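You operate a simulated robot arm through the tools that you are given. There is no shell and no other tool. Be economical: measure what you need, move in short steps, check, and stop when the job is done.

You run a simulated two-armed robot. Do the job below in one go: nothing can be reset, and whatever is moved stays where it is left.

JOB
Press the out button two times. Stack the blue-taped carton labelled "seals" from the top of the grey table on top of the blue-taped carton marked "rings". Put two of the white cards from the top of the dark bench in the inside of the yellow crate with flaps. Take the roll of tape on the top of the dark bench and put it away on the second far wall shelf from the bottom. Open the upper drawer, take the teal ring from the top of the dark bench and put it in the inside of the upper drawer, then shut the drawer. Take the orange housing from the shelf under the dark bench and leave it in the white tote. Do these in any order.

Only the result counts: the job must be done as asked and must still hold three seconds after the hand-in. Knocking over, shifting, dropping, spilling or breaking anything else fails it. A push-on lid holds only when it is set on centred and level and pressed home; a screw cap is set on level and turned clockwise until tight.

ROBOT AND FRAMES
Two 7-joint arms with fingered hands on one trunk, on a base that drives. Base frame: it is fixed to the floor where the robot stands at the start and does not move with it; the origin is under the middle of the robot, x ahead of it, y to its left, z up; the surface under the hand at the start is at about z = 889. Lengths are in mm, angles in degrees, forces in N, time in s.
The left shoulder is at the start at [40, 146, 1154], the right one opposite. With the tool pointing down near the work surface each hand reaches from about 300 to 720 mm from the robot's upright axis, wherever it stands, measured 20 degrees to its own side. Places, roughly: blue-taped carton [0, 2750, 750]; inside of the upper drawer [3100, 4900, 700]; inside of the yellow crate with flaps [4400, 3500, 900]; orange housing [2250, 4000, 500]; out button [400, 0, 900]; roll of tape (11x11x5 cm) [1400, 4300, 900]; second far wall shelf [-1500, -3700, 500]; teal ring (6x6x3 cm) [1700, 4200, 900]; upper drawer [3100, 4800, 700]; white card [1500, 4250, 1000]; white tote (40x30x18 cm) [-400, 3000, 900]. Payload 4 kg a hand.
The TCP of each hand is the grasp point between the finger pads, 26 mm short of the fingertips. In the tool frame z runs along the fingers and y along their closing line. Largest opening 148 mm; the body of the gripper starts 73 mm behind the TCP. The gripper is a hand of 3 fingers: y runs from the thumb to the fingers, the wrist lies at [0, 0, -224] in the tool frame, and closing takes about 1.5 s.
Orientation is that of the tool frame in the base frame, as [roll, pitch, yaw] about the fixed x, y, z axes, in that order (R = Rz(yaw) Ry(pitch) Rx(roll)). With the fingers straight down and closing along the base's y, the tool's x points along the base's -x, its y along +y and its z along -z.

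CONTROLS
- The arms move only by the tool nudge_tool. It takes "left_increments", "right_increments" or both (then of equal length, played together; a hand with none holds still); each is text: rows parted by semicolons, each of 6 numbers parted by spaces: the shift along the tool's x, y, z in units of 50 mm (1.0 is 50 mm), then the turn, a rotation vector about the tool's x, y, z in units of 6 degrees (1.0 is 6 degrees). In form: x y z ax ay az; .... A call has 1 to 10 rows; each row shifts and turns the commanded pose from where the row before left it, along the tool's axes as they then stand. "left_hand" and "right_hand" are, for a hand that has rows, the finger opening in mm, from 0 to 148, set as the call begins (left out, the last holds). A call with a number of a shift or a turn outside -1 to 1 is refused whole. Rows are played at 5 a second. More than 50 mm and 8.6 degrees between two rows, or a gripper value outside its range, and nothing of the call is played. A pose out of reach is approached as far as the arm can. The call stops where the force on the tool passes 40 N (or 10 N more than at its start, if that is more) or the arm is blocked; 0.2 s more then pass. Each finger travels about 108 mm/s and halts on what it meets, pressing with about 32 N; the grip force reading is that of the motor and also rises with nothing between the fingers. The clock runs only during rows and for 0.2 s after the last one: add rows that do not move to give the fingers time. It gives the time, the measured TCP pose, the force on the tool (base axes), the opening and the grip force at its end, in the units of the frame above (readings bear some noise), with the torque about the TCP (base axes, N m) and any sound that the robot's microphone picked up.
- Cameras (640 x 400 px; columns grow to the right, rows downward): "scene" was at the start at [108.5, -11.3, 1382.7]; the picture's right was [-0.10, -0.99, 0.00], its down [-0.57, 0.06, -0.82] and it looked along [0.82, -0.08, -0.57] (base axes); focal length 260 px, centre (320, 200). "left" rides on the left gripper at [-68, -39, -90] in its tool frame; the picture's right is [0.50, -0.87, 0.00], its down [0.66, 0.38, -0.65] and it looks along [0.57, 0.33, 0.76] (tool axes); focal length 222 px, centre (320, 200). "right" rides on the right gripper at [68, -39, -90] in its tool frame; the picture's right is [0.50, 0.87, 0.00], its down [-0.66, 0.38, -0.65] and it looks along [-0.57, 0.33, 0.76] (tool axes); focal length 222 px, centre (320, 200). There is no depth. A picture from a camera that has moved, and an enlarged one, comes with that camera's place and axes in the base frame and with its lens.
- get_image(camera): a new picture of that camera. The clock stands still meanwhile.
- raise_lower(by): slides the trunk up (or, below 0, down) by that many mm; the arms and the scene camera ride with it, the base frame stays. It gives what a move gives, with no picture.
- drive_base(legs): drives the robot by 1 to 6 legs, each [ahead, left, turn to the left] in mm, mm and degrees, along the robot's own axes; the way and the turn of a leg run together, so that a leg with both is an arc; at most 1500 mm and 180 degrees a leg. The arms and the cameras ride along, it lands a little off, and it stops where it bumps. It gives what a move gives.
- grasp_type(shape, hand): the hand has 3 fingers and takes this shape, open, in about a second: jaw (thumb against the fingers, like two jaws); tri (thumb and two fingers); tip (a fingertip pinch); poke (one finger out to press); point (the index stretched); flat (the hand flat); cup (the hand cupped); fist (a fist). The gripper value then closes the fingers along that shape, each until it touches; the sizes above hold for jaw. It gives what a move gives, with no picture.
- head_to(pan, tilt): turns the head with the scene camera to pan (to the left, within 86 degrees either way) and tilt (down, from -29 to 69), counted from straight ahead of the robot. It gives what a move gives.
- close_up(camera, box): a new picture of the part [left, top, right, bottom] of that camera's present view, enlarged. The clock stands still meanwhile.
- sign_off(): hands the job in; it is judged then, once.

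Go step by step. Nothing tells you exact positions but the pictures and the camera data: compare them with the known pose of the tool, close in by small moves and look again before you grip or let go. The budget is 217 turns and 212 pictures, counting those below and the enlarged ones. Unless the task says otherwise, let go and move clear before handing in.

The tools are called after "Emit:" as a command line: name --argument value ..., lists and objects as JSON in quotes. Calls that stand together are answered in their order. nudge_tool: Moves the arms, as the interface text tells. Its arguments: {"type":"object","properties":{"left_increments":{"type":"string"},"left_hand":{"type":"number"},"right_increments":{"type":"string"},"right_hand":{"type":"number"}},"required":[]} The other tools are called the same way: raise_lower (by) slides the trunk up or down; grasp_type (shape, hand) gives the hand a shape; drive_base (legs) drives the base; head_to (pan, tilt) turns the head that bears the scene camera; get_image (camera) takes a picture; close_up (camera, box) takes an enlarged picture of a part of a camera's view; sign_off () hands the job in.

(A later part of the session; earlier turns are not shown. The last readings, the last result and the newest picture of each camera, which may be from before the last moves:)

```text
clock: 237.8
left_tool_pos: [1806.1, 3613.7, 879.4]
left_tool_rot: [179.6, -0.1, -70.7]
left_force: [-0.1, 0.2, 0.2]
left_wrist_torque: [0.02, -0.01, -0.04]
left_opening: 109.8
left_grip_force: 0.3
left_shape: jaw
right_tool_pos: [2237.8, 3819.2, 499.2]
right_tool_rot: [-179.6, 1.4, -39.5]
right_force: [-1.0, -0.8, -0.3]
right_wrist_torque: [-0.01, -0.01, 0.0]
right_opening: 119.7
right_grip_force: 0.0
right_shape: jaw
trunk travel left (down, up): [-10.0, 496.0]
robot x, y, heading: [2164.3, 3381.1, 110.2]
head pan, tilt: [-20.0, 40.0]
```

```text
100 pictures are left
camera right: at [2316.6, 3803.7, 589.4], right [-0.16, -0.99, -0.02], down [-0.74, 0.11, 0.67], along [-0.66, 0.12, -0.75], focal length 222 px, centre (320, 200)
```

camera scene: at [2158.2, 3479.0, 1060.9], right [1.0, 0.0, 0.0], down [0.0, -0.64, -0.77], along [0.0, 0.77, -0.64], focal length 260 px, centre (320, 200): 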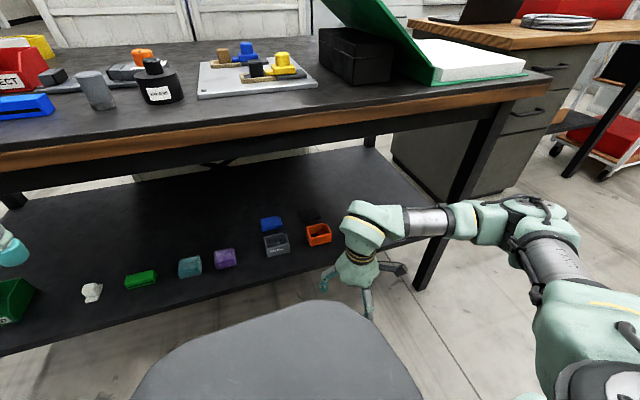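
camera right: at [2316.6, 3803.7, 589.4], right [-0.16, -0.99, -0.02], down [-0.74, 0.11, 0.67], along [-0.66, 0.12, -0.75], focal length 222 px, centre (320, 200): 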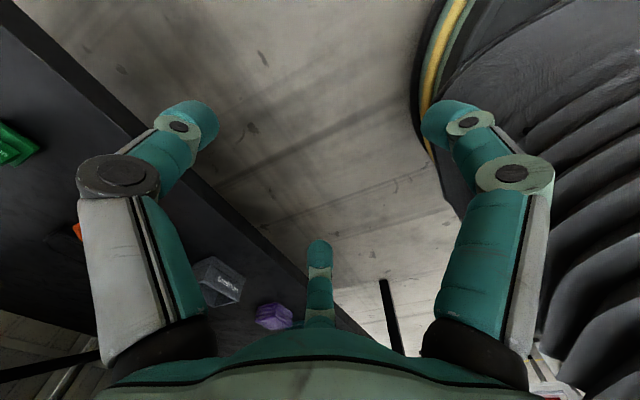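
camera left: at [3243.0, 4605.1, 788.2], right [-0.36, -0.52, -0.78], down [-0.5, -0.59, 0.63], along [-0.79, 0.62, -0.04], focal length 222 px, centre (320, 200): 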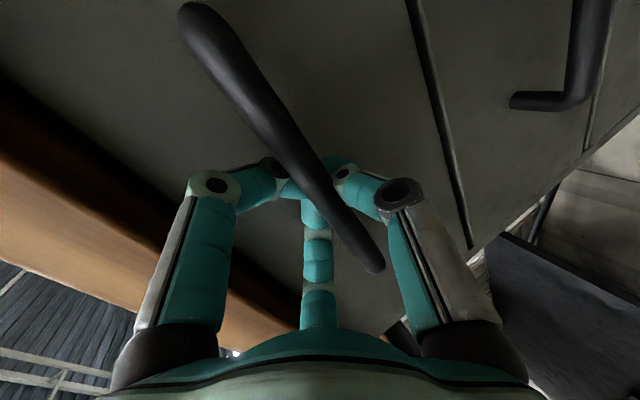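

The forearm comes in nicely from the side. I slide the hand in above the housing.

Emit:
nudge_tool --right_increments "-0.73 -0.467 0 0 0 0; -0.73 -0.467 0 0 0 0; -0.73 -0.467 0 0 0 0; -0.73 -0.467 0 0 0 0; -0.73 -0.467 0 0 0 0; -0.73 -0.467 0 0 0 0; 0 0 0 0 0 0"

Emit:
get_image --camera "right"

Emit:
get_image --camera "scene"

```text
clock: 239.4
left_tool_pos: [1806.7, 3613.6, 879.3]
left_tool_rot: [179.6, -0.2, -70.7]
left_force: [0.4, -0.5, 0.5]
left_wrist_torque: [0.0, 0.01, -0.04]
left_opening: 110.1
left_grip_force: 0.0
left_shape: jaw
right_tool_pos: [2156.6, 4065.3, 505.7]
right_tool_rot: [-179.6, 1.5, -39.3]
right_force: [0.1, 0.7, 0.3]
right_wrist_torque: [-0.01, 0.01, 0.02]
right_opening: 119.8
right_grip_force: 0.0
right_shape: jaw
trunk travel left (down, up): [-10.0, 496.0]
robot x, y, heading: [2162.8, 3378.2, 110.1]
head pan, tilt: [-20.0, 40.0]
```

```text
99 pictures are left
camera right: at [2236.6, 4050.5, 594.9], right [-0.16, -0.99, -0.02], down [-0.74, 0.11, 0.67], along [-0.66, 0.12, -0.74], focal length 222 px, centre (320, 200)
```

right: 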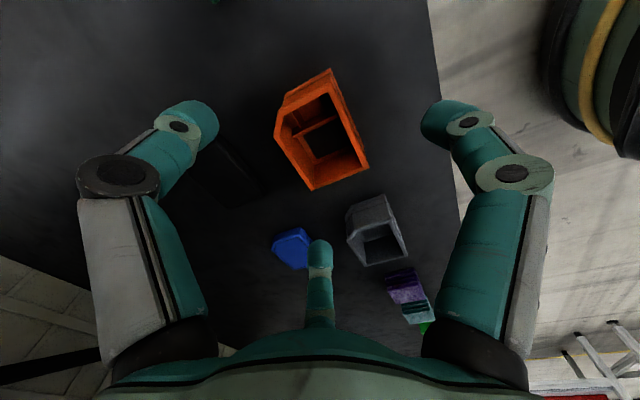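

```text
98 pictures are left
camera scene: at [2158.6, 3479.0, 1061.0], right [1.0, 0.0, 0.0], down [0.0, -0.64, -0.77], along [0.0, 0.77, -0.64], focal length 260 px, centre (320, 200)
```

scene: 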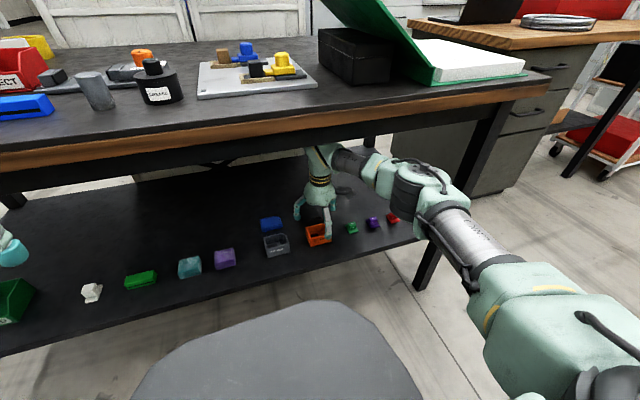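

The hand is centred over the housing. I shift slightly toward the robot so the side fingers grip mid-side, then descend.

Emit:
nudge_tool --right_increments "0.27 0.11 0 0 0 0; 0 0 0.4 0 0 0; 0 0 0.4 0 0 0; 0 0 0.3 0 0 0; 0 0 0 0 0 0"

Emit:
get_image --camera "right"

Emit:
close_up --camera "scene" --box '[240, 150, 420, 280]'

```text
clock: 240.6
left_tool_pos: [1805.8, 3614.2, 878.8]
left_tool_rot: [179.6, -0.2, -70.7]
left_force: [0.0, -0.2, 0.9]
left_wrist_torque: [-0.02, 0.02, 0.03]
left_opening: 109.9
left_grip_force: 0.1
left_shape: jaw
right_tool_pos: [2164.9, 4054.6, 450.9]
right_tool_rot: [-179.6, 1.4, -39.5]
right_force: [-0.2, -0.5, 0.3]
right_wrist_torque: [0.01, 0.02, 0.01]
right_opening: 119.8
right_grip_force: 0.1
right_shape: jaw
trunk travel left (down, up): [-10.0, 496.0]
robot x, y, heading: [2162.3, 3375.6, 110.1]
head pan, tilt: [-20.0, 40.0]
```

```text
97 pictures are left
camera right: at [2244.6, 4039.3, 541.3], right [-0.16, -0.99, -0.02], down [-0.74, 0.11, 0.67], along [-0.66, 0.12, -0.75], focal length 222 px, centre (320, 200)
```

right: 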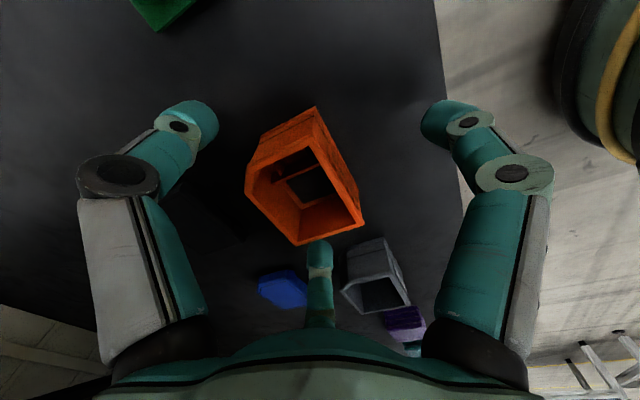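

```text
3.08 times, centred on (330, 215) of scene
camera zoom: at [2158.3, 3479.0, 1061.0], right [1.0, 0.0, 0.0], down [0.0, -0.64, -0.77], along [0.0, 0.77, -0.64], focal length 801 px, centre (289, 154)
```

zoom: 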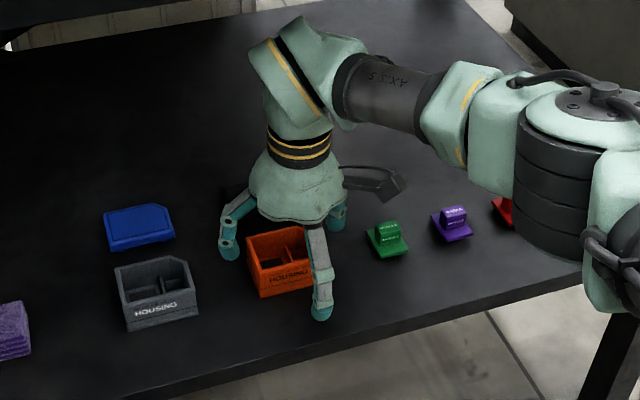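

Placement looks right. I descend to just above the shelf and close.

Emit:
nudge_tool --right_increments "0 0 0.2 0 0 0; 0 0 0.15 0 0 0; 0 0 0.1 0 0 0; 0 0 0 0 0 0"

Emit:
get_image --camera "right"

```text
clock: 241.6
left_tool_pos: [1806.5, 3614.8, 881.3]
left_tool_rot: [179.6, -0.1, -70.8]
left_force: [-0.4, 0.0, 0.8]
left_wrist_torque: [-0.01, 0.03, 0.01]
left_opening: 109.7
left_grip_force: 0.0
left_shape: jaw
right_tool_pos: [2163.0, 4055.4, 428.0]
right_tool_rot: [-179.5, 1.4, -39.4]
right_force: [0.5, 0.6, 4.6]
right_wrist_torque: [-0.18, -0.08, 0.03]
right_opening: 119.8
right_grip_force: 0.0
right_shape: jaw
trunk travel left (down, up): [-10.0, 496.0]
robot x, y, heading: [2166.4, 3375.5, 110.3]
head pan, tilt: [-20.0, 40.0]
```

```text
95 pictures are left
camera right: at [2243.1, 4039.2, 518.0], right [-0.16, -0.99, -0.02], down [-0.74, 0.11, 0.67], along [-0.66, 0.12, -0.75], focal length 222 px, centre (320, 200)
```

right: 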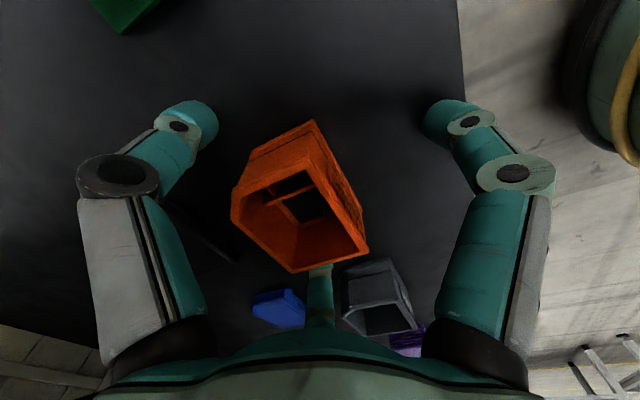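

Fingertips just touch the shelf. I lift 3 mm and close.

Emit:
nudge_tool --right_increments "0 0 -0.06 0 0 0; 0 0 0 0 0 0; 0 0 0 0 0 0; 0 0 0 0 0 0; 0 0 0 0 0 0; 0 0 0 0 0 0; 0 0 0 0 0 0; 0 0 0 0 0 0; 0 0 0 0 0 0" --right_hand 0

Emit:
get_image --camera "right"

```text
clock: 243.6
left_tool_pos: [1806.7, 3614.5, 879.8]
left_tool_rot: [179.6, -0.2, -70.8]
left_force: [0.6, 0.0, 0.6]
left_wrist_torque: [-0.03, -0.02, 0.0]
left_opening: 109.7
left_grip_force: 0.0
left_shape: jaw
right_tool_pos: [2164.0, 4055.0, 430.7]
right_tool_rot: [-179.6, 1.4, -39.4]
right_force: [-0.4, 0.9, -0.7]
right_wrist_torque: [-0.04, 0.01, 0.01]
right_opening: 59.4
right_grip_force: 31.9
right_shape: jaw
trunk travel left (down, up): [-10.0, 496.0]
robot x, y, heading: [2162.5, 3376.8, 110.2]
head pan, tilt: [-20.0, 40.0]
```

```text
94 pictures are left
camera right: at [2243.2, 4039.5, 521.0], right [-0.16, -0.99, -0.02], down [-0.74, 0.11, 0.67], along [-0.66, 0.12, -0.75], focal length 222 px, centre (320, 200)
```

right: 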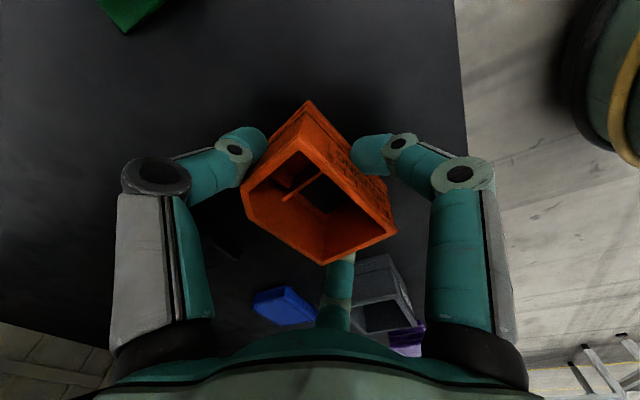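

The housing is gripped. I lift 70 mm and slide the hand back out.

Emit:
nudge_tool --right_increments "0 0 -0.3 0 0 0; 0 0 -0.5 0 0 0; 0 0 -0.5 0 0 0; 0 0 0 0 0 0"

Emit:
nudge_tool --right_increments "0.73 0.467 0 0 0 0; 0.73 0.467 0 0 0 0; 0.73 0.467 0 0 0 0; 0.73 0.467 0 0 0 0; 0.73 0.467 0 0 0 0; 0.73 0.467 0 0 0 0; 0 0 0 0 0 0"

Emit:
get_image --camera "right"

Emit:
get_image --camera "scene"

```text
clock: 244.6
left_tool_pos: [1806.8, 3613.3, 879.7]
left_tool_rot: [179.5, -0.2, -70.7]
left_force: [-0.5, 0.4, 0.4]
left_wrist_torque: [0.0, 0.01, -0.03]
left_opening: 109.8
left_grip_force: 0.0
left_shape: jaw
right_tool_pos: [2164.2, 4053.7, 496.7]
right_tool_rot: [-179.6, 1.2, -39.4]
right_force: [0.1, -1.4, -0.7]
right_wrist_torque: [-0.02, -0.04, 0.03]
right_opening: 59.3
right_grip_force: 32.6
right_shape: jaw
trunk travel left (down, up): [-10.0, 496.0]
robot x, y, heading: [2164.4, 3376.0, 110.0]
head pan, tilt: [-20.0, 40.0]
```

```text
clock: 246.2
left_tool_pos: [1805.8, 3613.8, 880.1]
left_tool_rot: [179.6, -0.2, -70.7]
left_force: [0.3, -0.6, -0.3]
left_wrist_torque: [0.03, 0.02, -0.02]
left_opening: 110.2
left_grip_force: 0.1
left_shape: jaw
right_tool_pos: [2244.4, 3807.7, 489.9]
right_tool_rot: [-179.5, 1.5, -39.4]
right_force: [-0.1, -0.4, -1.1]
right_wrist_torque: [-0.01, 0.0, -0.03]
right_opening: 59.3
right_grip_force: 31.5
right_shape: jaw
trunk travel left (down, up): [-10.0, 496.0]
robot x, y, heading: [2164.5, 3380.4, 110.3]
head pan, tilt: [-20.0, 40.0]
```

```text
93 pictures are left
camera right: at [2324.0, 3792.0, 579.7], right [-0.16, -0.99, -0.02], down [-0.74, 0.11, 0.67], along [-0.66, 0.12, -0.75], focal length 222 px, centre (320, 200)
```

right: 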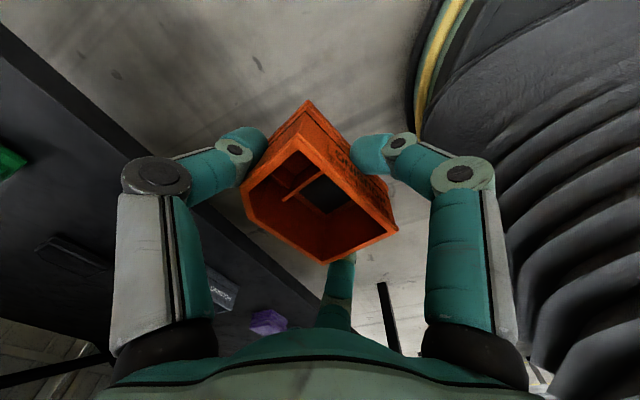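

```text
92 pictures are left
camera scene: at [2158.2, 3479.2, 1060.9], right [1.0, 0.0, 0.0], down [0.0, -0.64, -0.77], along [0.0, 0.77, -0.64], focal length 260 px, centre (320, 200)
```

scene: 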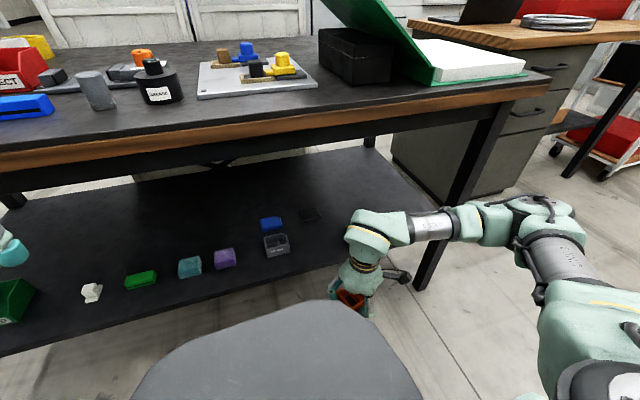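

The housing is out. I back away, raise the hand and trunk, then turn and drive to the grey table.

Emit:
drive_base --legs '[[-250, 0, 0]]'

Emit:
nudge_tool --right_increments "0 0 -0.9 0 0 0; 0 0 -0.9 0 0 0; 0 0 -0.9 0 0 0; 0 0 -0.9 0 0 0; 0 0 -0.9 0 0 0; 0 0 -0.9 0 0 0; 0 0 -0.9 0 0 0; 0 0 -0.9 0 0 0; 0 0 -0.9 0 0 0; 0 0 0 0 0 0"

Emit:
raise_lower --by 320

Emit:
drive_base --legs '[[0, 0, 88], [1130, -190, 0], [400, -364, 0]]'

Emit:
head_to --pan 0 --tilt 35

Emit:
get_image --camera "scene"

```text
clock: 248.0
left_tool_pos: [1889.7, 3377.5, 880.4]
left_tool_rot: [179.6, 0.0, -70.2]
left_force: [0.2, -0.9, 0.4]
left_wrist_torque: [0.04, -0.03, -0.03]
left_opening: 109.8
left_grip_force: 0.1
left_shape: jaw
right_tool_pos: [2328.0, 3573.0, 490.3]
right_tool_rot: [-179.4, 1.4, -39.0]
right_force: [0.3, 0.0, -1.5]
right_wrist_torque: [0.0, 0.02, 0.03]
right_opening: 58.9
right_grip_force: 31.7
right_shape: jaw
trunk travel left (down, up): [-10.0, 496.0]
robot x, y, heading: [2251.9, 3143.8, 110.3]
head pan, tilt: [-20.0, 40.0]
```

```text
clock: 250.2
left_tool_pos: [1890.8, 3378.4, 879.8]
left_tool_rot: [179.5, -0.2, -70.3]
left_force: [0.6, -0.1, -0.3]
left_wrist_torque: [0.0, 0.02, -0.02]
left_opening: 109.8
left_grip_force: 0.1
left_shape: jaw
right_tool_pos: [2330.8, 3565.2, 894.1]
right_tool_rot: [-179.6, 1.3, -38.9]
right_force: [0.4, -0.6, -0.6]
right_wrist_torque: [0.0, 0.0, -0.03]
right_opening: 58.7
right_grip_force: 32.3
right_shape: jaw
trunk travel left (down, up): [-10.0, 496.0]
robot x, y, heading: [2249.7, 3143.9, 110.6]
head pan, tilt: [-20.0, 40.0]
```

```text
clock: 253.3
left_tool_pos: [1889.7, 3377.3, 1199.0]
left_tool_rot: [179.6, -0.2, -70.3]
left_force: [0.5, -0.3, 1.0]
left_wrist_torque: [0.0, -0.02, -0.01]
left_opening: 109.7
left_grip_force: 0.1
left_shape: jaw
right_tool_pos: [2330.8, 3564.4, 1213.5]
right_tool_rot: [-179.6, 1.4, -39.0]
right_force: [-0.4, -0.1, -0.8]
right_wrist_torque: [-0.01, -0.01, -0.01]
right_opening: 58.5
right_grip_force: 31.9
right_shape: jaw
trunk travel left (down, up): [-330.0, 176.0]
robot x, y, heading: [2249.8, 3143.1, 110.5]
head pan, tilt: [-20.0, 40.0]
```

```text
clock: 265.7
left_tool_pos: [351.7, 2862.1, 1199.3]
left_tool_rot: [179.6, -0.1, 14.4]
left_force: [-0.1, -0.6, 0.9]
left_wrist_torque: [-0.01, -0.01, 0.0]
left_opening: 110.0
left_grip_force: 0.0
left_shape: jaw
right_tool_pos: [207.0, 3316.1, 1213.0]
right_tool_rot: [-179.4, 1.5, 45.7]
right_force: [0.5, -1.0, -1.2]
right_wrist_torque: [-0.02, 0.01, -0.01]
right_opening: 58.7
right_grip_force: 32.4
right_shape: jaw
trunk travel left (down, up): [-330.0, 176.0]
robot x, y, heading: [620.3, 3202.1, -164.9]
head pan, tilt: [-20.0, 40.0]
```

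```text
clock: 266.6
left_tool_pos: [350.8, 2862.6, 1200.0]
left_tool_rot: [179.6, -0.2, 14.4]
left_force: [0.0, -0.2, 0.2]
left_wrist_torque: [0.0, -0.01, 0.01]
left_opening: 109.5
left_grip_force: 0.0
left_shape: jaw
right_tool_pos: [205.6, 3317.5, 1213.2]
right_tool_rot: [-179.5, 1.4, 45.7]
right_force: [0.3, 0.6, -0.7]
right_wrist_torque: [-0.01, -0.02, 0.01]
right_opening: 58.3
right_grip_force: 32.1
right_shape: jaw
trunk travel left (down, up): [-330.0, 176.0]
robot x, y, heading: [616.5, 3197.6, -164.9]
head pan, tilt: [0.0, 35.0]
```

```text
91 pictures are left
camera scene: at [512.6, 3168.3, 1387.5], right [-0.26, 0.97, 0.0], down [0.55, 0.15, -0.82], along [-0.79, -0.21, -0.57], focal length 260 px, centre (320, 200)
```

scene: 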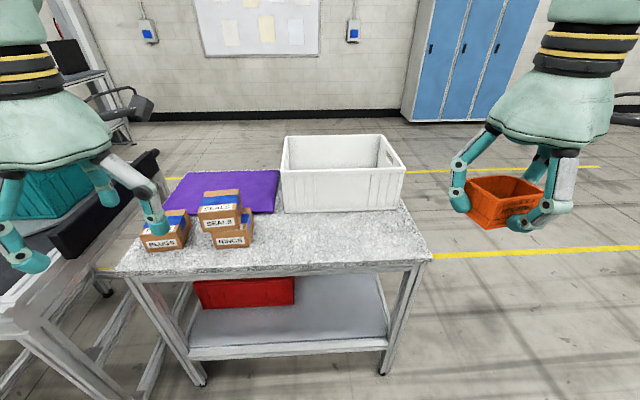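

The stack is fine and the tote is clear. I drive up to the table and bring the housing over the tote.

Emit:
drive_base --legs '[[300, 110, 0]]'

Emit:
get_image --camera "scene"

```text
clock: 268.7
left_tool_pos: [95.6, 2675.0, 1198.9]
left_tool_rot: [179.6, -0.1, 14.6]
left_force: [0.3, 0.6, -1.0]
left_wrist_torque: [-0.02, 0.0, 0.0]
left_opening: 109.7
left_grip_force: 0.0
left_shape: jaw
right_tool_pos: [-50.7, 3130.2, 1212.6]
right_tool_rot: [-179.6, 1.4, 46.0]
right_force: [0.3, -0.1, -0.9]
right_wrist_torque: [0.01, 0.01, 0.0]
right_opening: 58.5
right_grip_force: 31.7
right_shape: jaw
trunk travel left (down, up): [-330.0, 176.0]
robot x, y, heading: [358.8, 3010.0, -164.6]
head pan, tilt: [0.0, 35.0]
```

```text
90 pictures are left
camera scene: at [256.3, 2981.9, 1387.7], right [-0.26, 0.96, 0.0], down [0.55, 0.15, -0.82], along [-0.79, -0.22, -0.57], focal length 260 px, centre (320, 200)
```

scene: 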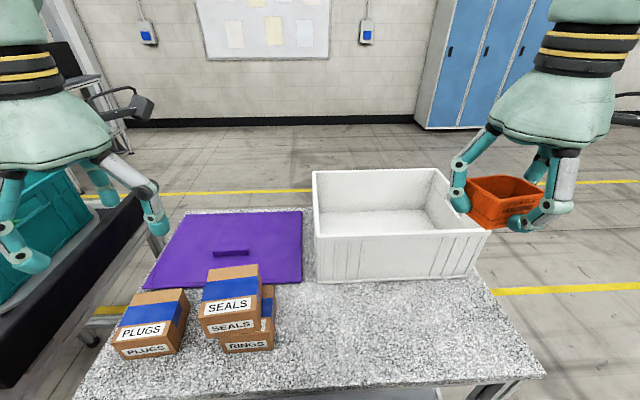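

I move the housing over the tote's centre.

Emit:
nudge_tool --right_increments "-0.8 -0.314 0 0 0 0; -0.8 -0.314 0 0 0 0; -0.8 -0.314 0 0 0 0; -0.8 -0.314 0 0 0 0; -0.8 -0.314 0 0 0 0; -0.8 -0.314 0 0 0 0; -0.8 -0.314 0 0 0 0; 0 0 0.9 0 0 0; 0 0 0.9 0 0 0; 0 0 0 0 0 0"

Emit:
get_image --camera "scene"

Emit:
get_image --camera "right"

```text
clock: 270.9
left_tool_pos: [95.1, 2674.0, 1199.8]
left_tool_rot: [179.6, -0.1, 14.6]
left_force: [0.1, -0.3, 1.0]
left_wrist_torque: [-0.01, 0.01, -0.02]
left_opening: 109.6
left_grip_force: 0.2
left_shape: jaw
right_tool_pos: [-289.6, 3022.5, 1128.6]
right_tool_rot: [-179.5, 1.5, 45.9]
right_force: [-0.5, -0.2, -0.8]
right_wrist_torque: [0.05, 0.0, 0.02]
right_opening: 58.0
right_grip_force: 31.8
right_shape: jaw
right hand out of reach, approached as far as the arm can: row 7
trunk travel left (down, up): [-330.0, 176.0]
robot x, y, heading: [357.5, 3010.6, -164.6]
head pan, tilt: [0.0, 35.0]
```

```text
89 pictures are left
camera scene: at [256.4, 2980.9, 1387.7], right [-0.26, 0.96, 0.0], down [0.55, 0.15, -0.82], along [-0.79, -0.22, -0.57], focal length 260 px, centre (320, 200)
```

scene: 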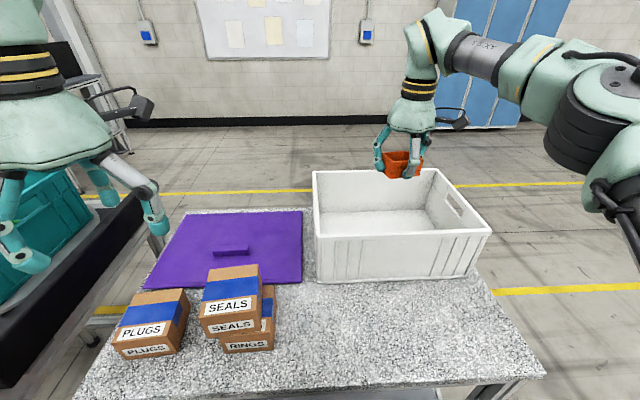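

```text
88 pictures are left
camera right: at [-267.7, 3097.4, 1219.9], right [0.97, -0.24, -0.02], down [-0.17, -0.73, 0.67], along [-0.18, -0.64, -0.74], focal length 222 px, centre (320, 200)
```

right: 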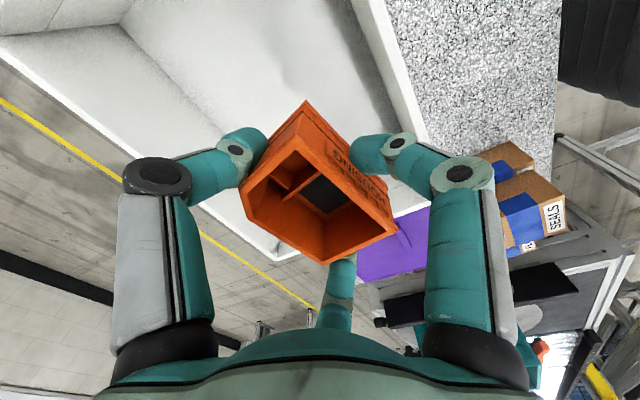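

The housing is over the tote interior. I lower it inside.

Emit:
nudge_tool --right_increments "0 0 0.8 0 0 0; -0.2 -0.12 0.8 0 0 0; -0.2 -0.12 0.8 0 0 0; 0 0 0.8 0 0 0; 0 0 0.6 0 0 0; 0 0 0 0 0 0"

Emit:
get_image --camera "scene"

Emit:
get_image --camera "right"

```text
clock: 272.3
left_tool_pos: [94.7, 2673.7, 1199.5]
left_tool_rot: [179.6, 0.0, 14.8]
left_force: [0.4, -0.5, 0.1]
left_wrist_torque: [0.0, 0.0, 0.0]
left_opening: 109.7
left_grip_force: 0.0
left_shape: jaw
right_tool_pos: [-316.9, 3015.2, 942.7]
right_tool_rot: [-179.5, 1.3, 45.8]
right_force: [0.4, -0.1, -0.6]
right_wrist_torque: [0.0, 0.0, 0.0]
right_opening: 58.2
right_grip_force: 31.8
right_shape: jaw
trunk travel left (down, up): [-330.0, 176.0]
robot x, y, heading: [358.9, 3014.1, -164.7]
head pan, tilt: [0.0, 35.0]
```

```text
87 pictures are left
camera scene: at [255.5, 2980.8, 1387.6], right [-0.26, 0.96, 0.0], down [0.55, 0.15, -0.82], along [-0.79, -0.22, -0.57], focal length 260 px, centre (320, 200)
```

scene: 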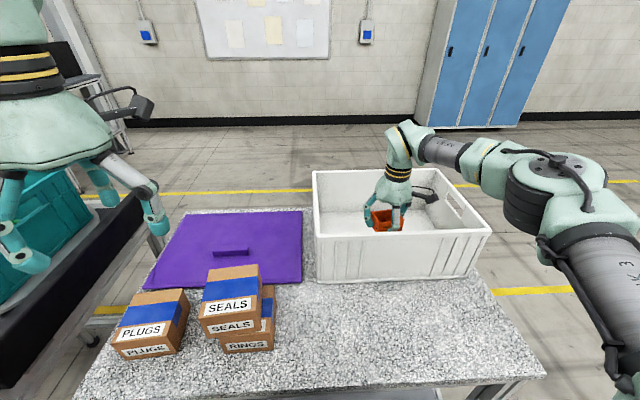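

```text
86 pictures are left
camera right: at [-294.2, 3091.5, 1032.5], right [0.97, -0.24, -0.02], down [-0.17, -0.73, 0.67], along [-0.18, -0.64, -0.75], focal length 222 px, centre (320, 200)
```

right: 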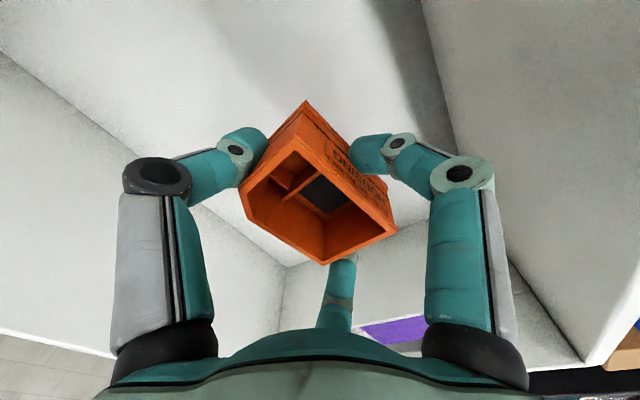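

Inside the tote; I lower gently until it touches the floor.

Emit:
nudge_tool --right_increments "0 0 0.3 0 0 0; 0 0 0.3 0 0 0; 0 0 0.3 0 0 0; 0 0 0.2 0 0 0; 0 0 0.2 0 0 0; 0 0 0.2 0 0 0; 0 0 0.2 0 0 0"

```text
clock: 273.9
left_tool_pos: [96.4, 2673.6, 1200.0]
left_tool_rot: [179.6, 0.0, 14.7]
left_force: [0.1, -0.4, -0.4]
left_wrist_torque: [0.01, 0.03, -0.01]
left_opening: 109.8
left_grip_force: 0.1
left_shape: jaw
right_tool_pos: [-318.0, 3013.4, 857.8]
right_tool_rot: [-179.4, 1.7, 46.0]
right_force: [-0.6, 0.3, 6.7]
right_wrist_torque: [0.14, 0.3, 0.04]
right_opening: 57.9
right_grip_force: 31.8
right_shape: jaw
trunk travel left (down, up): [-330.0, 176.0]
robot x, y, heading: [358.6, 3012.4, -164.6]
head pan, tilt: [0.0, 35.0]
```

Contact with the tote floor. I release and lift out.

Emit:
nudge_tool --right_increments "0 0 0 0 0 0; 0 0 0 0 0 0; 0 0 0 0 0 0; 0 0 0 0 0 0; 0 0 0 0 0 0" --right_hand 110

Emit:
nudge_tool --right_increments "0 0 -0.3 0 0 0; 0 0 -0.6 0 0 0; 0 0 -0.8 0 0 0; 0 0 -0.9 0 0 0; 0 0 -0.9 0 0 0; 0 0 -0.9 0 0 0; 0 0 -0.9 0 0 0; 0 0 -0.6 0 0 0; 0 0 0 0 0 0"

Emit:
get_image --camera "right"

Emit:
get_image --camera "scene"

```text
clock: 275.1
left_tool_pos: [96.4, 2674.4, 1198.2]
left_tool_rot: [179.6, -0.1, 14.7]
left_force: [0.5, -0.5, 0.3]
left_wrist_torque: [-0.02, 0.0, 0.0]
left_opening: 109.6
left_grip_force: 0.0
left_shape: jaw
right_tool_pos: [-318.0, 3012.9, 857.0]
right_tool_rot: [-179.5, 1.5, 45.8]
right_force: [-2.8, -0.8, 10.9]
right_wrist_torque: [0.14, -0.53, 0.02]
right_opening: 106.5
right_grip_force: 0.1
right_shape: jaw
trunk travel left (down, up): [-330.0, 176.0]
robot x, y, heading: [363.3, 3012.7, -164.5]
head pan, tilt: [0.0, 35.0]
```

```text
clock: 277.1
left_tool_pos: [93.1, 2674.5, 1199.4]
left_tool_rot: [179.6, -0.2, 14.7]
left_force: [0.8, 0.5, 1.1]
left_wrist_torque: [0.0, 0.0, -0.01]
left_opening: 109.7
left_grip_force: 0.1
left_shape: jaw
right_tool_pos: [-318.0, 3017.0, 1150.3]
right_tool_rot: [-179.6, 1.4, 46.1]
right_force: [0.7, -0.8, 0.4]
right_wrist_torque: [-0.05, 0.0, 0.0]
right_opening: 109.7
right_grip_force: 0.1
right_shape: jaw
trunk travel left (down, up): [-330.0, 176.0]
robot x, y, heading: [360.0, 3008.6, -164.8]
head pan, tilt: [0.0, 35.0]
```

```text
85 pictures are left
camera right: at [-295.5, 3091.7, 1240.4], right [0.97, -0.24, -0.02], down [-0.17, -0.73, 0.67], along [-0.18, -0.64, -0.74], focal length 222 px, centre (320, 200)
```

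right: 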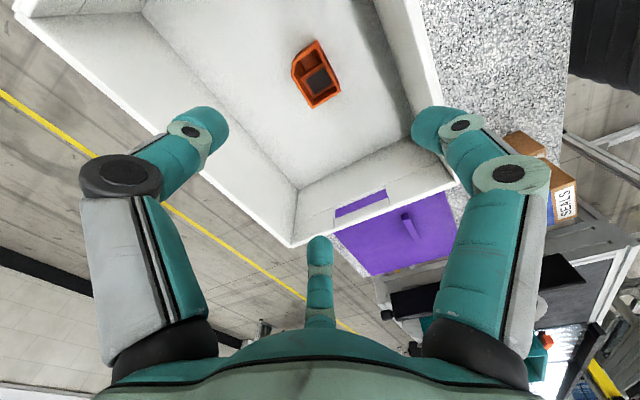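

```text
84 pictures are left
camera scene: at [254.9, 2981.5, 1387.5], right [-0.26, 0.96, 0.0], down [0.55, 0.15, -0.82], along [-0.79, -0.22, -0.57], focal length 260 px, centre (320, 200)
```

scene: 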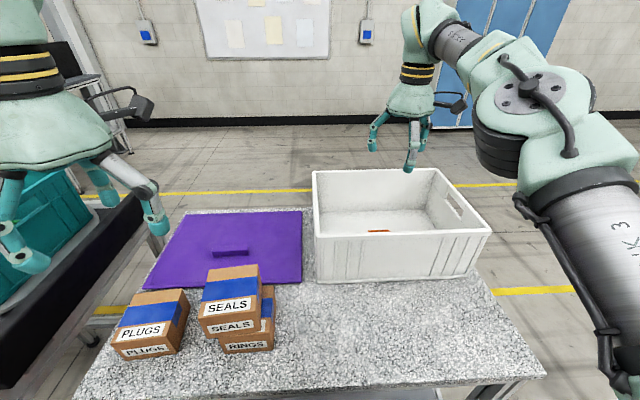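

The housing is in the tote. I retract the hand and drive around to the bench's near-left corner for the cards and tape.

Emit:
nudge_tool --right_increments "0.8 0.314 0 0 0 0; 0.8 0.314 0 0 0 0; 0.8 0.314 0 0 0 0; 0.8 0.314 0 0 0 0; 0.8 0.314 0 0 0 0; 0.8 0.314 -0.3 0 0 0; 0 0 -0.3 0 0 1; 0 0 0 0 0 1; 0 0 0 0 0 1; 0 0 0 0 0 1"

Emit:
drive_base --legs '[[-250, 0, 0], [39, -814, 0], [0, 0, 137], [-79, 852, 0]]'

Emit:
head_to --pan 0 --tilt 28

Emit:
get_image --camera "scene"

```text
clock: 279.3
left_tool_pos: [94.1, 2674.1, 1199.5]
left_tool_rot: [179.7, -0.3, 14.8]
left_force: [0.0, -0.4, 0.2]
left_wrist_torque: [-0.01, 0.0, 0.04]
left_opening: 109.8
left_grip_force: 0.0
left_shape: jaw
right_tool_pos: [-76.9, 3124.4, 1173.0]
right_tool_rot: [179.8, 1.4, 21.9]
right_force: [0.1, 0.7, -0.3]
right_wrist_torque: [-0.01, 0.0, -0.01]
right_opening: 109.8
right_grip_force: 0.1
right_shape: jaw
trunk travel left (down, up): [-330.0, 176.0]
robot x, y, heading: [356.6, 3011.4, -164.9]
head pan, tilt: [0.0, 35.0]
```

```text
clock: 295.0
left_tool_pos: [1124.3, 4727.3, 1199.6]
left_tool_rot: [179.7, -0.1, 150.2]
left_force: [0.2, 0.2, -0.5]
left_wrist_torque: [-0.01, 0.0, 0.0]
left_opening: 109.8
left_grip_force: 0.0
left_shape: jaw
right_tool_pos: [930.0, 4286.4, 1172.8]
right_tool_rot: [179.8, 1.4, 157.4]
right_force: [-0.2, 0.7, -0.1]
right_wrist_torque: [0.05, -0.02, -0.01]
right_opening: 110.0
right_grip_force: 0.0
right_shape: jaw
trunk travel left (down, up): [-330.0, 176.0]
robot x, y, heading: [698.1, 4674.2, -29.1]
head pan, tilt: [0.0, 35.0]
```

```text
clock: 295.7
left_tool_pos: [1124.4, 4727.2, 1199.9]
left_tool_rot: [179.6, 0.0, 150.3]
left_force: [0.1, 0.9, -0.6]
left_wrist_torque: [0.03, 0.02, 0.0]
left_opening: 109.8
left_grip_force: 0.1
left_shape: jaw
right_tool_pos: [930.3, 4287.4, 1173.2]
right_tool_rot: [179.8, 1.4, 157.4]
right_force: [-1.0, 0.4, -0.2]
right_wrist_torque: [-0.01, 0.0, 0.04]
right_opening: 109.7
right_grip_force: 0.0
right_shape: jaw
trunk travel left (down, up): [-330.0, 176.0]
robot x, y, heading: [699.0, 4674.1, -29.1]
head pan, tilt: [0.0, 28.0]
```

```text
83 pictures are left
camera scene: at [795.8, 4615.6, 1398.5], right [-0.49, -0.87, 0.0], down [-0.41, 0.23, -0.88], along [0.77, -0.43, -0.47], focal length 260 px, centre (320, 200)
```

scene: 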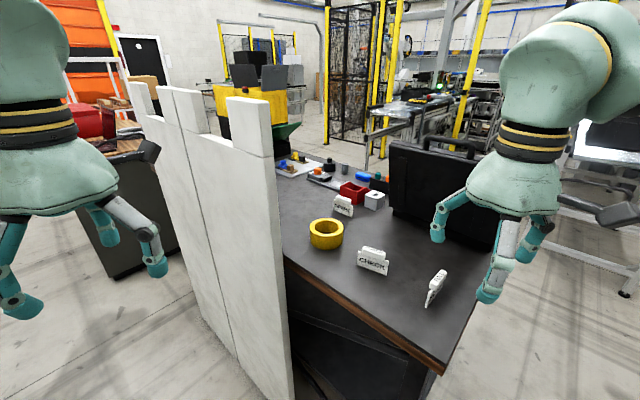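

Three standing white cards (SPARE, CHECK, FULL) and the tape are in view. I zoom in.

Emit:
close_up --camera "scene" --box '[300, 180, 480, 320]'

Emit:
get_image --camera "right"

```text
2.86 times, centred on (390, 250) of scene
camera zoom: at [795.8, 4615.6, 1398.5], right [-0.49, -0.87, 0.0], down [-0.41, 0.23, -0.88], along [0.77, -0.43, -0.47], focal length 744 px, centre (120, 57)
```

zoom: 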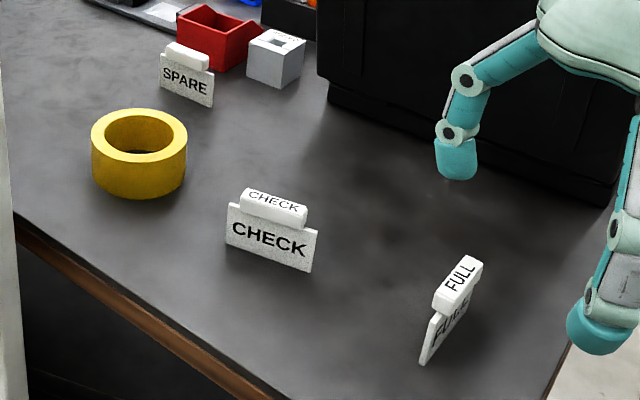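

```text
81 pictures are left
camera right: at [852.0, 4276.2, 1262.0], right [-0.13, 0.99, -0.01], down [0.73, 0.1, 0.67], along [0.67, 0.08, -0.74], focal length 222 px, centre (320, 200)
```

right: 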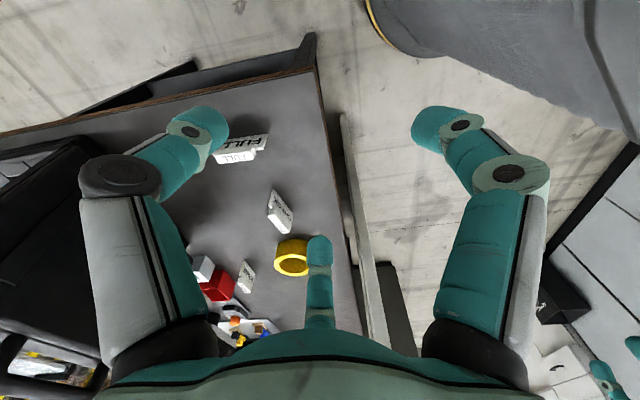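

CHECK's grip block is at about (1185, 4237, 967) and FULL's at (1042, 4175, 967). I take FULL first with the right hand, turning it so the grip is across the plate.

Emit:
nudge_tool --right_increments "-0.73 -0.3 0.3 0 0 0; -0.73 -0.3 0.3 0 0 0; -0.73 -0.3 0.3 0 0 0; -0.73 -0.3 0.3 0 0 0; 0 0 0 0 0 1; 0 0 0 0 0 1; 0 0 0 0 0 1; 0 0 0 0 0 1; 0 0 0 0 0 1" --right_hand 75

Emit:
nudge_tool --right_increments "0 0 0 0 0 1; 0 0 0 0 0 1; 0 0 0 0 0 1; 0 0 0 0 0 1; 0 0 0.3 0 0 0.2; 0 0 0 0 0 0"

Emit:
get_image --camera "right"

Emit:
get_image --camera "scene"

```text
clock: 297.7
left_tool_pos: [1124.3, 4727.9, 1199.2]
left_tool_rot: [179.6, -0.1, 150.2]
left_force: [-0.6, 0.0, -0.3]
left_wrist_torque: [-0.01, 0.0, -0.02]
left_opening: 109.8
left_grip_force: 0.0
left_shape: jaw
right_tool_pos: [1042.5, 4174.0, 1115.7]
right_tool_rot: [179.1, 1.1, 127.2]
right_force: [-1.3, -0.2, -0.7]
right_wrist_torque: [-0.01, 0.0, -0.03]
right_opening: 75.6
right_grip_force: 0.0
right_shape: jaw
trunk travel left (down, up): [-330.0, 176.0]
robot x, y, heading: [697.7, 4675.6, -29.3]
head pan, tilt: [0.0, 28.0]
```

```text
clock: 299.1
left_tool_pos: [1123.4, 4727.2, 1198.6]
left_tool_rot: [179.6, -0.1, 150.2]
left_force: [-0.1, -0.4, 0.7]
left_wrist_torque: [0.01, 0.02, -0.04]
left_opening: 109.9
left_grip_force: 0.1
left_shape: jaw
right_tool_pos: [1044.8, 4176.4, 1100.1]
right_tool_rot: [178.8, 0.7, 102.2]
right_force: [1.3, -0.8, 0.3]
right_wrist_torque: [0.0, 0.06, -0.01]
right_opening: 75.4
right_grip_force: 0.1
right_shape: jaw
trunk travel left (down, up): [-330.0, 176.0]
robot x, y, heading: [697.1, 4674.2, -29.3]
head pan, tilt: [0.0, 28.0]
```

```text
80 pictures are left
camera right: at [991.9, 4233.2, 1189.6], right [0.74, 0.67, 0.01], down [0.49, -0.56, 0.67], along [0.46, -0.49, -0.74], focal length 222 px, centre (320, 200)
```

right: 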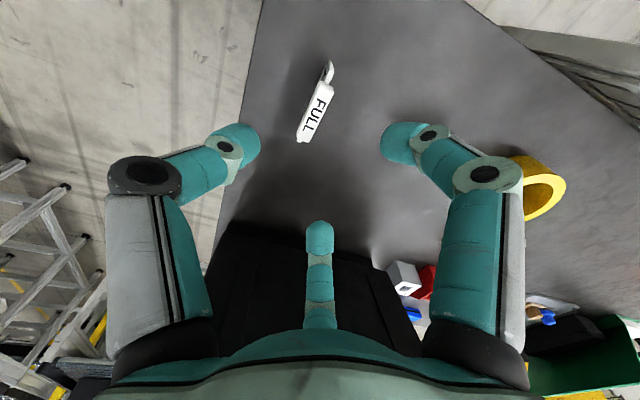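

```text
79 pictures are left
camera scene: at [795.6, 4615.5, 1398.5], right [-0.49, -0.87, 0.0], down [-0.41, 0.23, -0.88], along [0.77, -0.43, -0.47], focal length 260 px, centre (320, 200)
```

scene: 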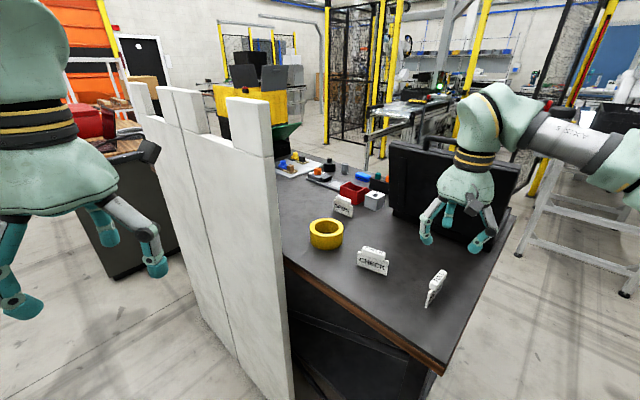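

Aligned; I trim the yaw and descend toward the block.

Emit:
nudge_tool --right_increments "-0.1 0.02 0 0 0 -1; 0 0 0.7 0 0 0; 0 0 0.7 0 0 0; 0 0 0.6 0 0 0; 0 0 0 0 0 0"

Emit:
get_image --camera "right"

```text
clock: 300.3
left_tool_pos: [1124.3, 4726.6, 1198.8]
left_tool_rot: [179.5, -0.1, 150.2]
left_force: [-0.7, -0.1, -0.7]
left_wrist_torque: [0.0, 0.0, -0.04]
left_opening: 109.7
left_grip_force: 0.1
left_shape: jaw
right_tool_pos: [1047.9, 4170.7, 999.7]
right_tool_rot: [178.8, 0.9, 108.2]
right_force: [0.4, 0.2, 0.9]
right_wrist_torque: [-0.01, -0.01, -0.04]
right_opening: 75.6
right_grip_force: 0.1
right_shape: jaw
trunk travel left (down, up): [-330.0, 176.0]
robot x, y, heading: [698.0, 4670.3, -29.0]
head pan, tilt: [0.0, 28.0]
```

```text
78 pictures are left
camera right: at [990.5, 4221.6, 1090.2], right [0.67, 0.75, 0.01], down [0.55, -0.5, 0.67], along [0.51, -0.44, -0.74], focal length 222 px, centre (320, 200)
```

right: 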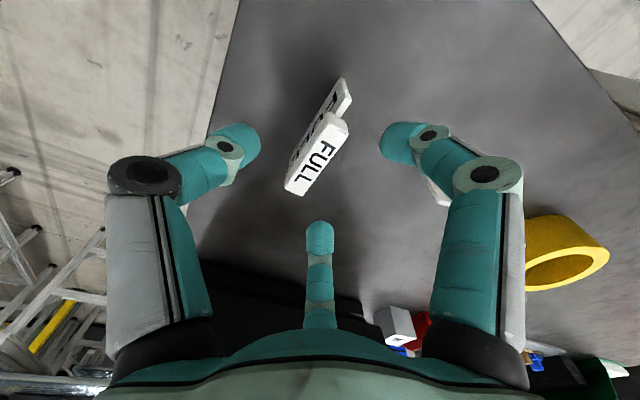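

I make a small correction, descend, and pinch.

Emit:
nudge_tool --right_increments "0.1 -0.07 0.2 0 0 0; 0 0 0.3 0 0 0; 0 0 0.25 0 0 0; 0 0 0 0 0 0"

Emit:
get_image --camera "right"

```text
clock: 301.3
left_tool_pos: [1123.4, 4727.2, 1198.2]
left_tool_rot: [179.6, -0.2, 150.2]
left_force: [0.0, -0.6, 0.0]
left_wrist_torque: [0.0, -0.01, -0.02]
left_opening: 109.4
left_grip_force: 0.1
left_shape: jaw
right_tool_pos: [1045.4, 4172.2, 961.6]
right_tool_rot: [178.8, 0.8, 108.2]
right_force: [1.5, -0.4, -0.7]
right_wrist_torque: [-0.01, -0.01, 0.0]
right_opening: 75.3
right_grip_force: 0.1
right_shape: jaw
trunk travel left (down, up): [-330.0, 176.0]
robot x, y, heading: [700.2, 4673.1, -28.8]
head pan, tilt: [0.0, 28.0]
```

```text
77 pictures are left
camera right: at [986.3, 4224.9, 1051.7], right [0.67, 0.75, 0.01], down [0.55, -0.5, 0.67], along [0.51, -0.44, -0.74], focal length 222 px, centre (320, 200)
```

right: 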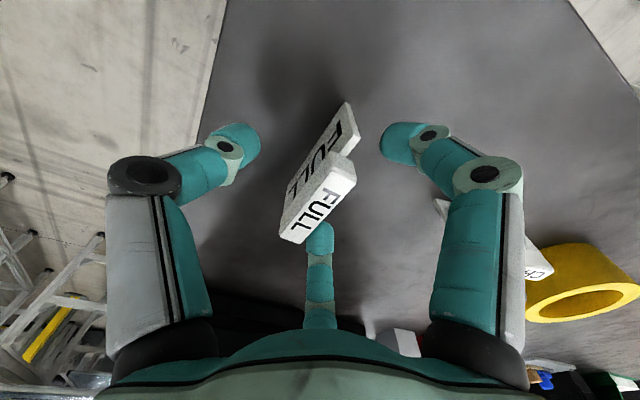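

Centred. I close on the block and lift.

Emit:
nudge_tool --right_increments "0 0 0.1 0 0 0; 0 0 0 0 0 0; 0 0 0 0 0 0; 0 0 0 0 0 0; 0 0 0 0 0 0; 0 0 0 0 0 0" --right_hand 0

Emit:
nudge_tool --right_increments "0 0 -0.3 0 0 0; 0 0 -0.6 0 0 0; 0 0 -0.9 0 0 0; 0 0 -0.9 0 0 0; 0 0 0 0 0 0"

Emit:
get_image --camera "right"

```text
clock: 302.7
left_tool_pos: [1124.9, 4727.0, 1198.9]
left_tool_rot: [179.6, -0.2, 150.3]
left_force: [0.5, 0.2, -0.2]
left_wrist_torque: [0.0, 0.0, -0.04]
left_opening: 109.8
left_grip_force: 0.1
left_shape: jaw
right_tool_pos: [1044.5, 4173.9, 957.0]
right_tool_rot: [178.8, 0.7, 108.2]
right_force: [0.7, 0.1, 0.2]
right_wrist_torque: [0.01, 0.02, 0.03]
right_opening: 6.3
right_grip_force: 32.0
right_shape: jaw
trunk travel left (down, up): [-330.0, 176.0]
robot x, y, heading: [694.5, 4672.1, -29.1]
head pan, tilt: [0.0, 28.0]
```

```text
clock: 303.9
left_tool_pos: [1124.4, 4727.1, 1198.5]
left_tool_rot: [179.6, -0.2, 150.2]
left_force: [-1.2, -0.3, -0.1]
left_wrist_torque: [0.04, 0.01, -0.02]
left_opening: 109.9
left_grip_force: 0.1
left_shape: jaw
right_tool_pos: [1040.8, 4175.5, 1095.3]
right_tool_rot: [178.7, 0.8, 108.2]
right_force: [0.8, -0.4, -1.0]
right_wrist_torque: [0.01, 0.02, -0.01]
right_opening: 6.7
right_grip_force: 32.0
right_shape: jaw
trunk travel left (down, up): [-330.0, 176.0]
robot x, y, heading: [695.0, 4671.2, -29.1]
head pan, tilt: [0.0, 28.0]
```

```text
76 pictures are left
camera right: at [981.8, 4226.9, 1184.1], right [0.67, 0.75, 0.01], down [0.55, -0.5, 0.67], along [0.51, -0.44, -0.74], focal length 222 px, centre (320, 200)
```

right: 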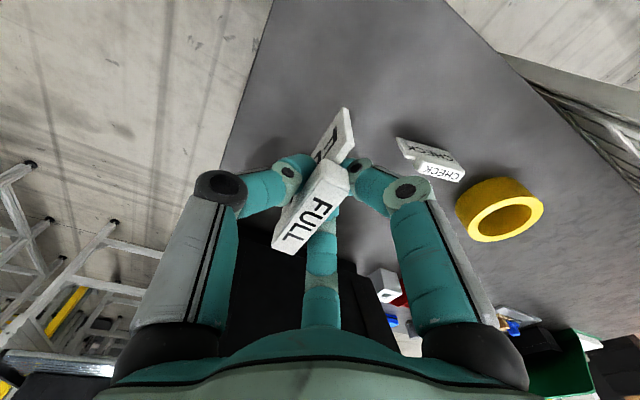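

FULL is held. I retract the right hand and turn right 30° so CHECK falls in the left hand's range.

Emit:
nudge_tool --right_increments "0.41 -0.38 -0.35 0 0 0; 0.41 -0.38 -0.35 0 0 0; 0.41 -0.38 -0.35 0 0 0; 0.41 -0.38 -0.35 0 0 0; 0.41 -0.38 -0.35 0 0 0; 0 0 0 0 0 0"

Emit:
drive_base --legs '[[0, 0, -30]]'

Emit:
head_to --pan 15 --tilt 35

Emit:
get_image --camera "scene"

Emit:
get_image --camera "left"

```text
clock: 305.3
left_tool_pos: [1125.2, 4727.6, 1199.5]
left_tool_rot: [179.6, -0.2, 150.2]
left_force: [0.2, -0.2, 1.0]
left_wrist_torque: [-0.02, 0.04, -0.03]
left_opening: 110.0
left_grip_force: 0.0
left_shape: jaw
right_tool_pos: [917.1, 4243.9, 1176.8]
right_tool_rot: [178.9, 0.8, 108.3]
right_force: [-0.6, 0.4, -0.5]
right_wrist_torque: [-0.02, 0.0, -0.03]
right_opening: 6.3
right_grip_force: 32.1
right_shape: jaw
trunk travel left (down, up): [-330.0, 176.0]
robot x, y, heading: [700.6, 4673.4, -29.1]
head pan, tilt: [0.0, 28.0]
```

```text
clock: 307.2
left_tool_pos: [1092.5, 4503.7, 1199.5]
left_tool_rot: [179.7, -0.1, 119.6]
left_force: [0.4, -0.5, -0.2]
left_wrist_torque: [0.01, -0.01, -0.02]
left_opening: 109.6
left_grip_force: 0.1
left_shape: jaw
right_tool_pos: [668.8, 4192.5, 1175.5]
right_tool_rot: [178.8, 0.8, 77.8]
right_force: [0.2, 0.6, 0.0]
right_wrist_torque: [0.0, 0.01, -0.04]
right_opening: 6.3
right_grip_force: 31.9
right_shape: jaw
trunk travel left (down, up): [-330.0, 176.0]
robot x, y, heading: [698.0, 4671.4, -59.6]
head pan, tilt: [0.0, 28.0]
```

```text
clock: 308.0
left_tool_pos: [1093.6, 4503.3, 1199.3]
left_tool_rot: [179.6, 0.0, 119.6]
left_force: [0.6, 0.5, -0.4]
left_wrist_torque: [-0.01, 0.01, 0.01]
left_opening: 109.7
left_grip_force: 0.1
left_shape: jaw
right_tool_pos: [668.8, 4190.7, 1175.5]
right_tool_rot: [178.7, 0.8, 77.7]
right_force: [0.4, 0.6, -0.6]
right_wrist_torque: [-0.02, 0.01, -0.03]
right_opening: 6.2
right_grip_force: 32.1
right_shape: jaw
trunk travel left (down, up): [-330.0, 176.0]
robot x, y, heading: [698.7, 4670.3, -59.9]
head pan, tilt: [15.0, 35.0]
```

```text
75 pictures are left
camera scene: at [771.1, 4590.1, 1387.6], right [-0.7, -0.71, 0.0], down [-0.41, 0.4, -0.82], along [0.58, -0.58, -0.57], focal length 260 px, centre (320, 200)
```

scene: 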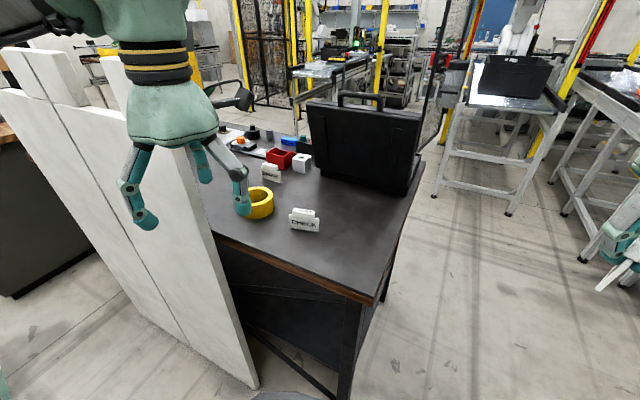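

```text
74 pictures are left
camera left: at [1092.6, 4424.7, 1288.4], right [-1.0, 0.01, 0.0], down [0.0, 0.75, 0.66], along [0.01, 0.66, -0.75], focal length 222 px, centre (320, 200)
```

left: 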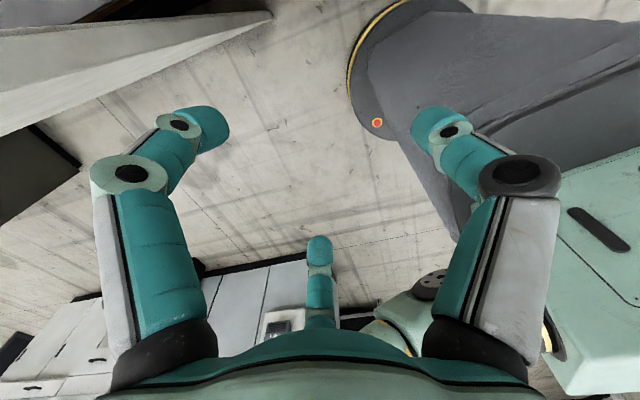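

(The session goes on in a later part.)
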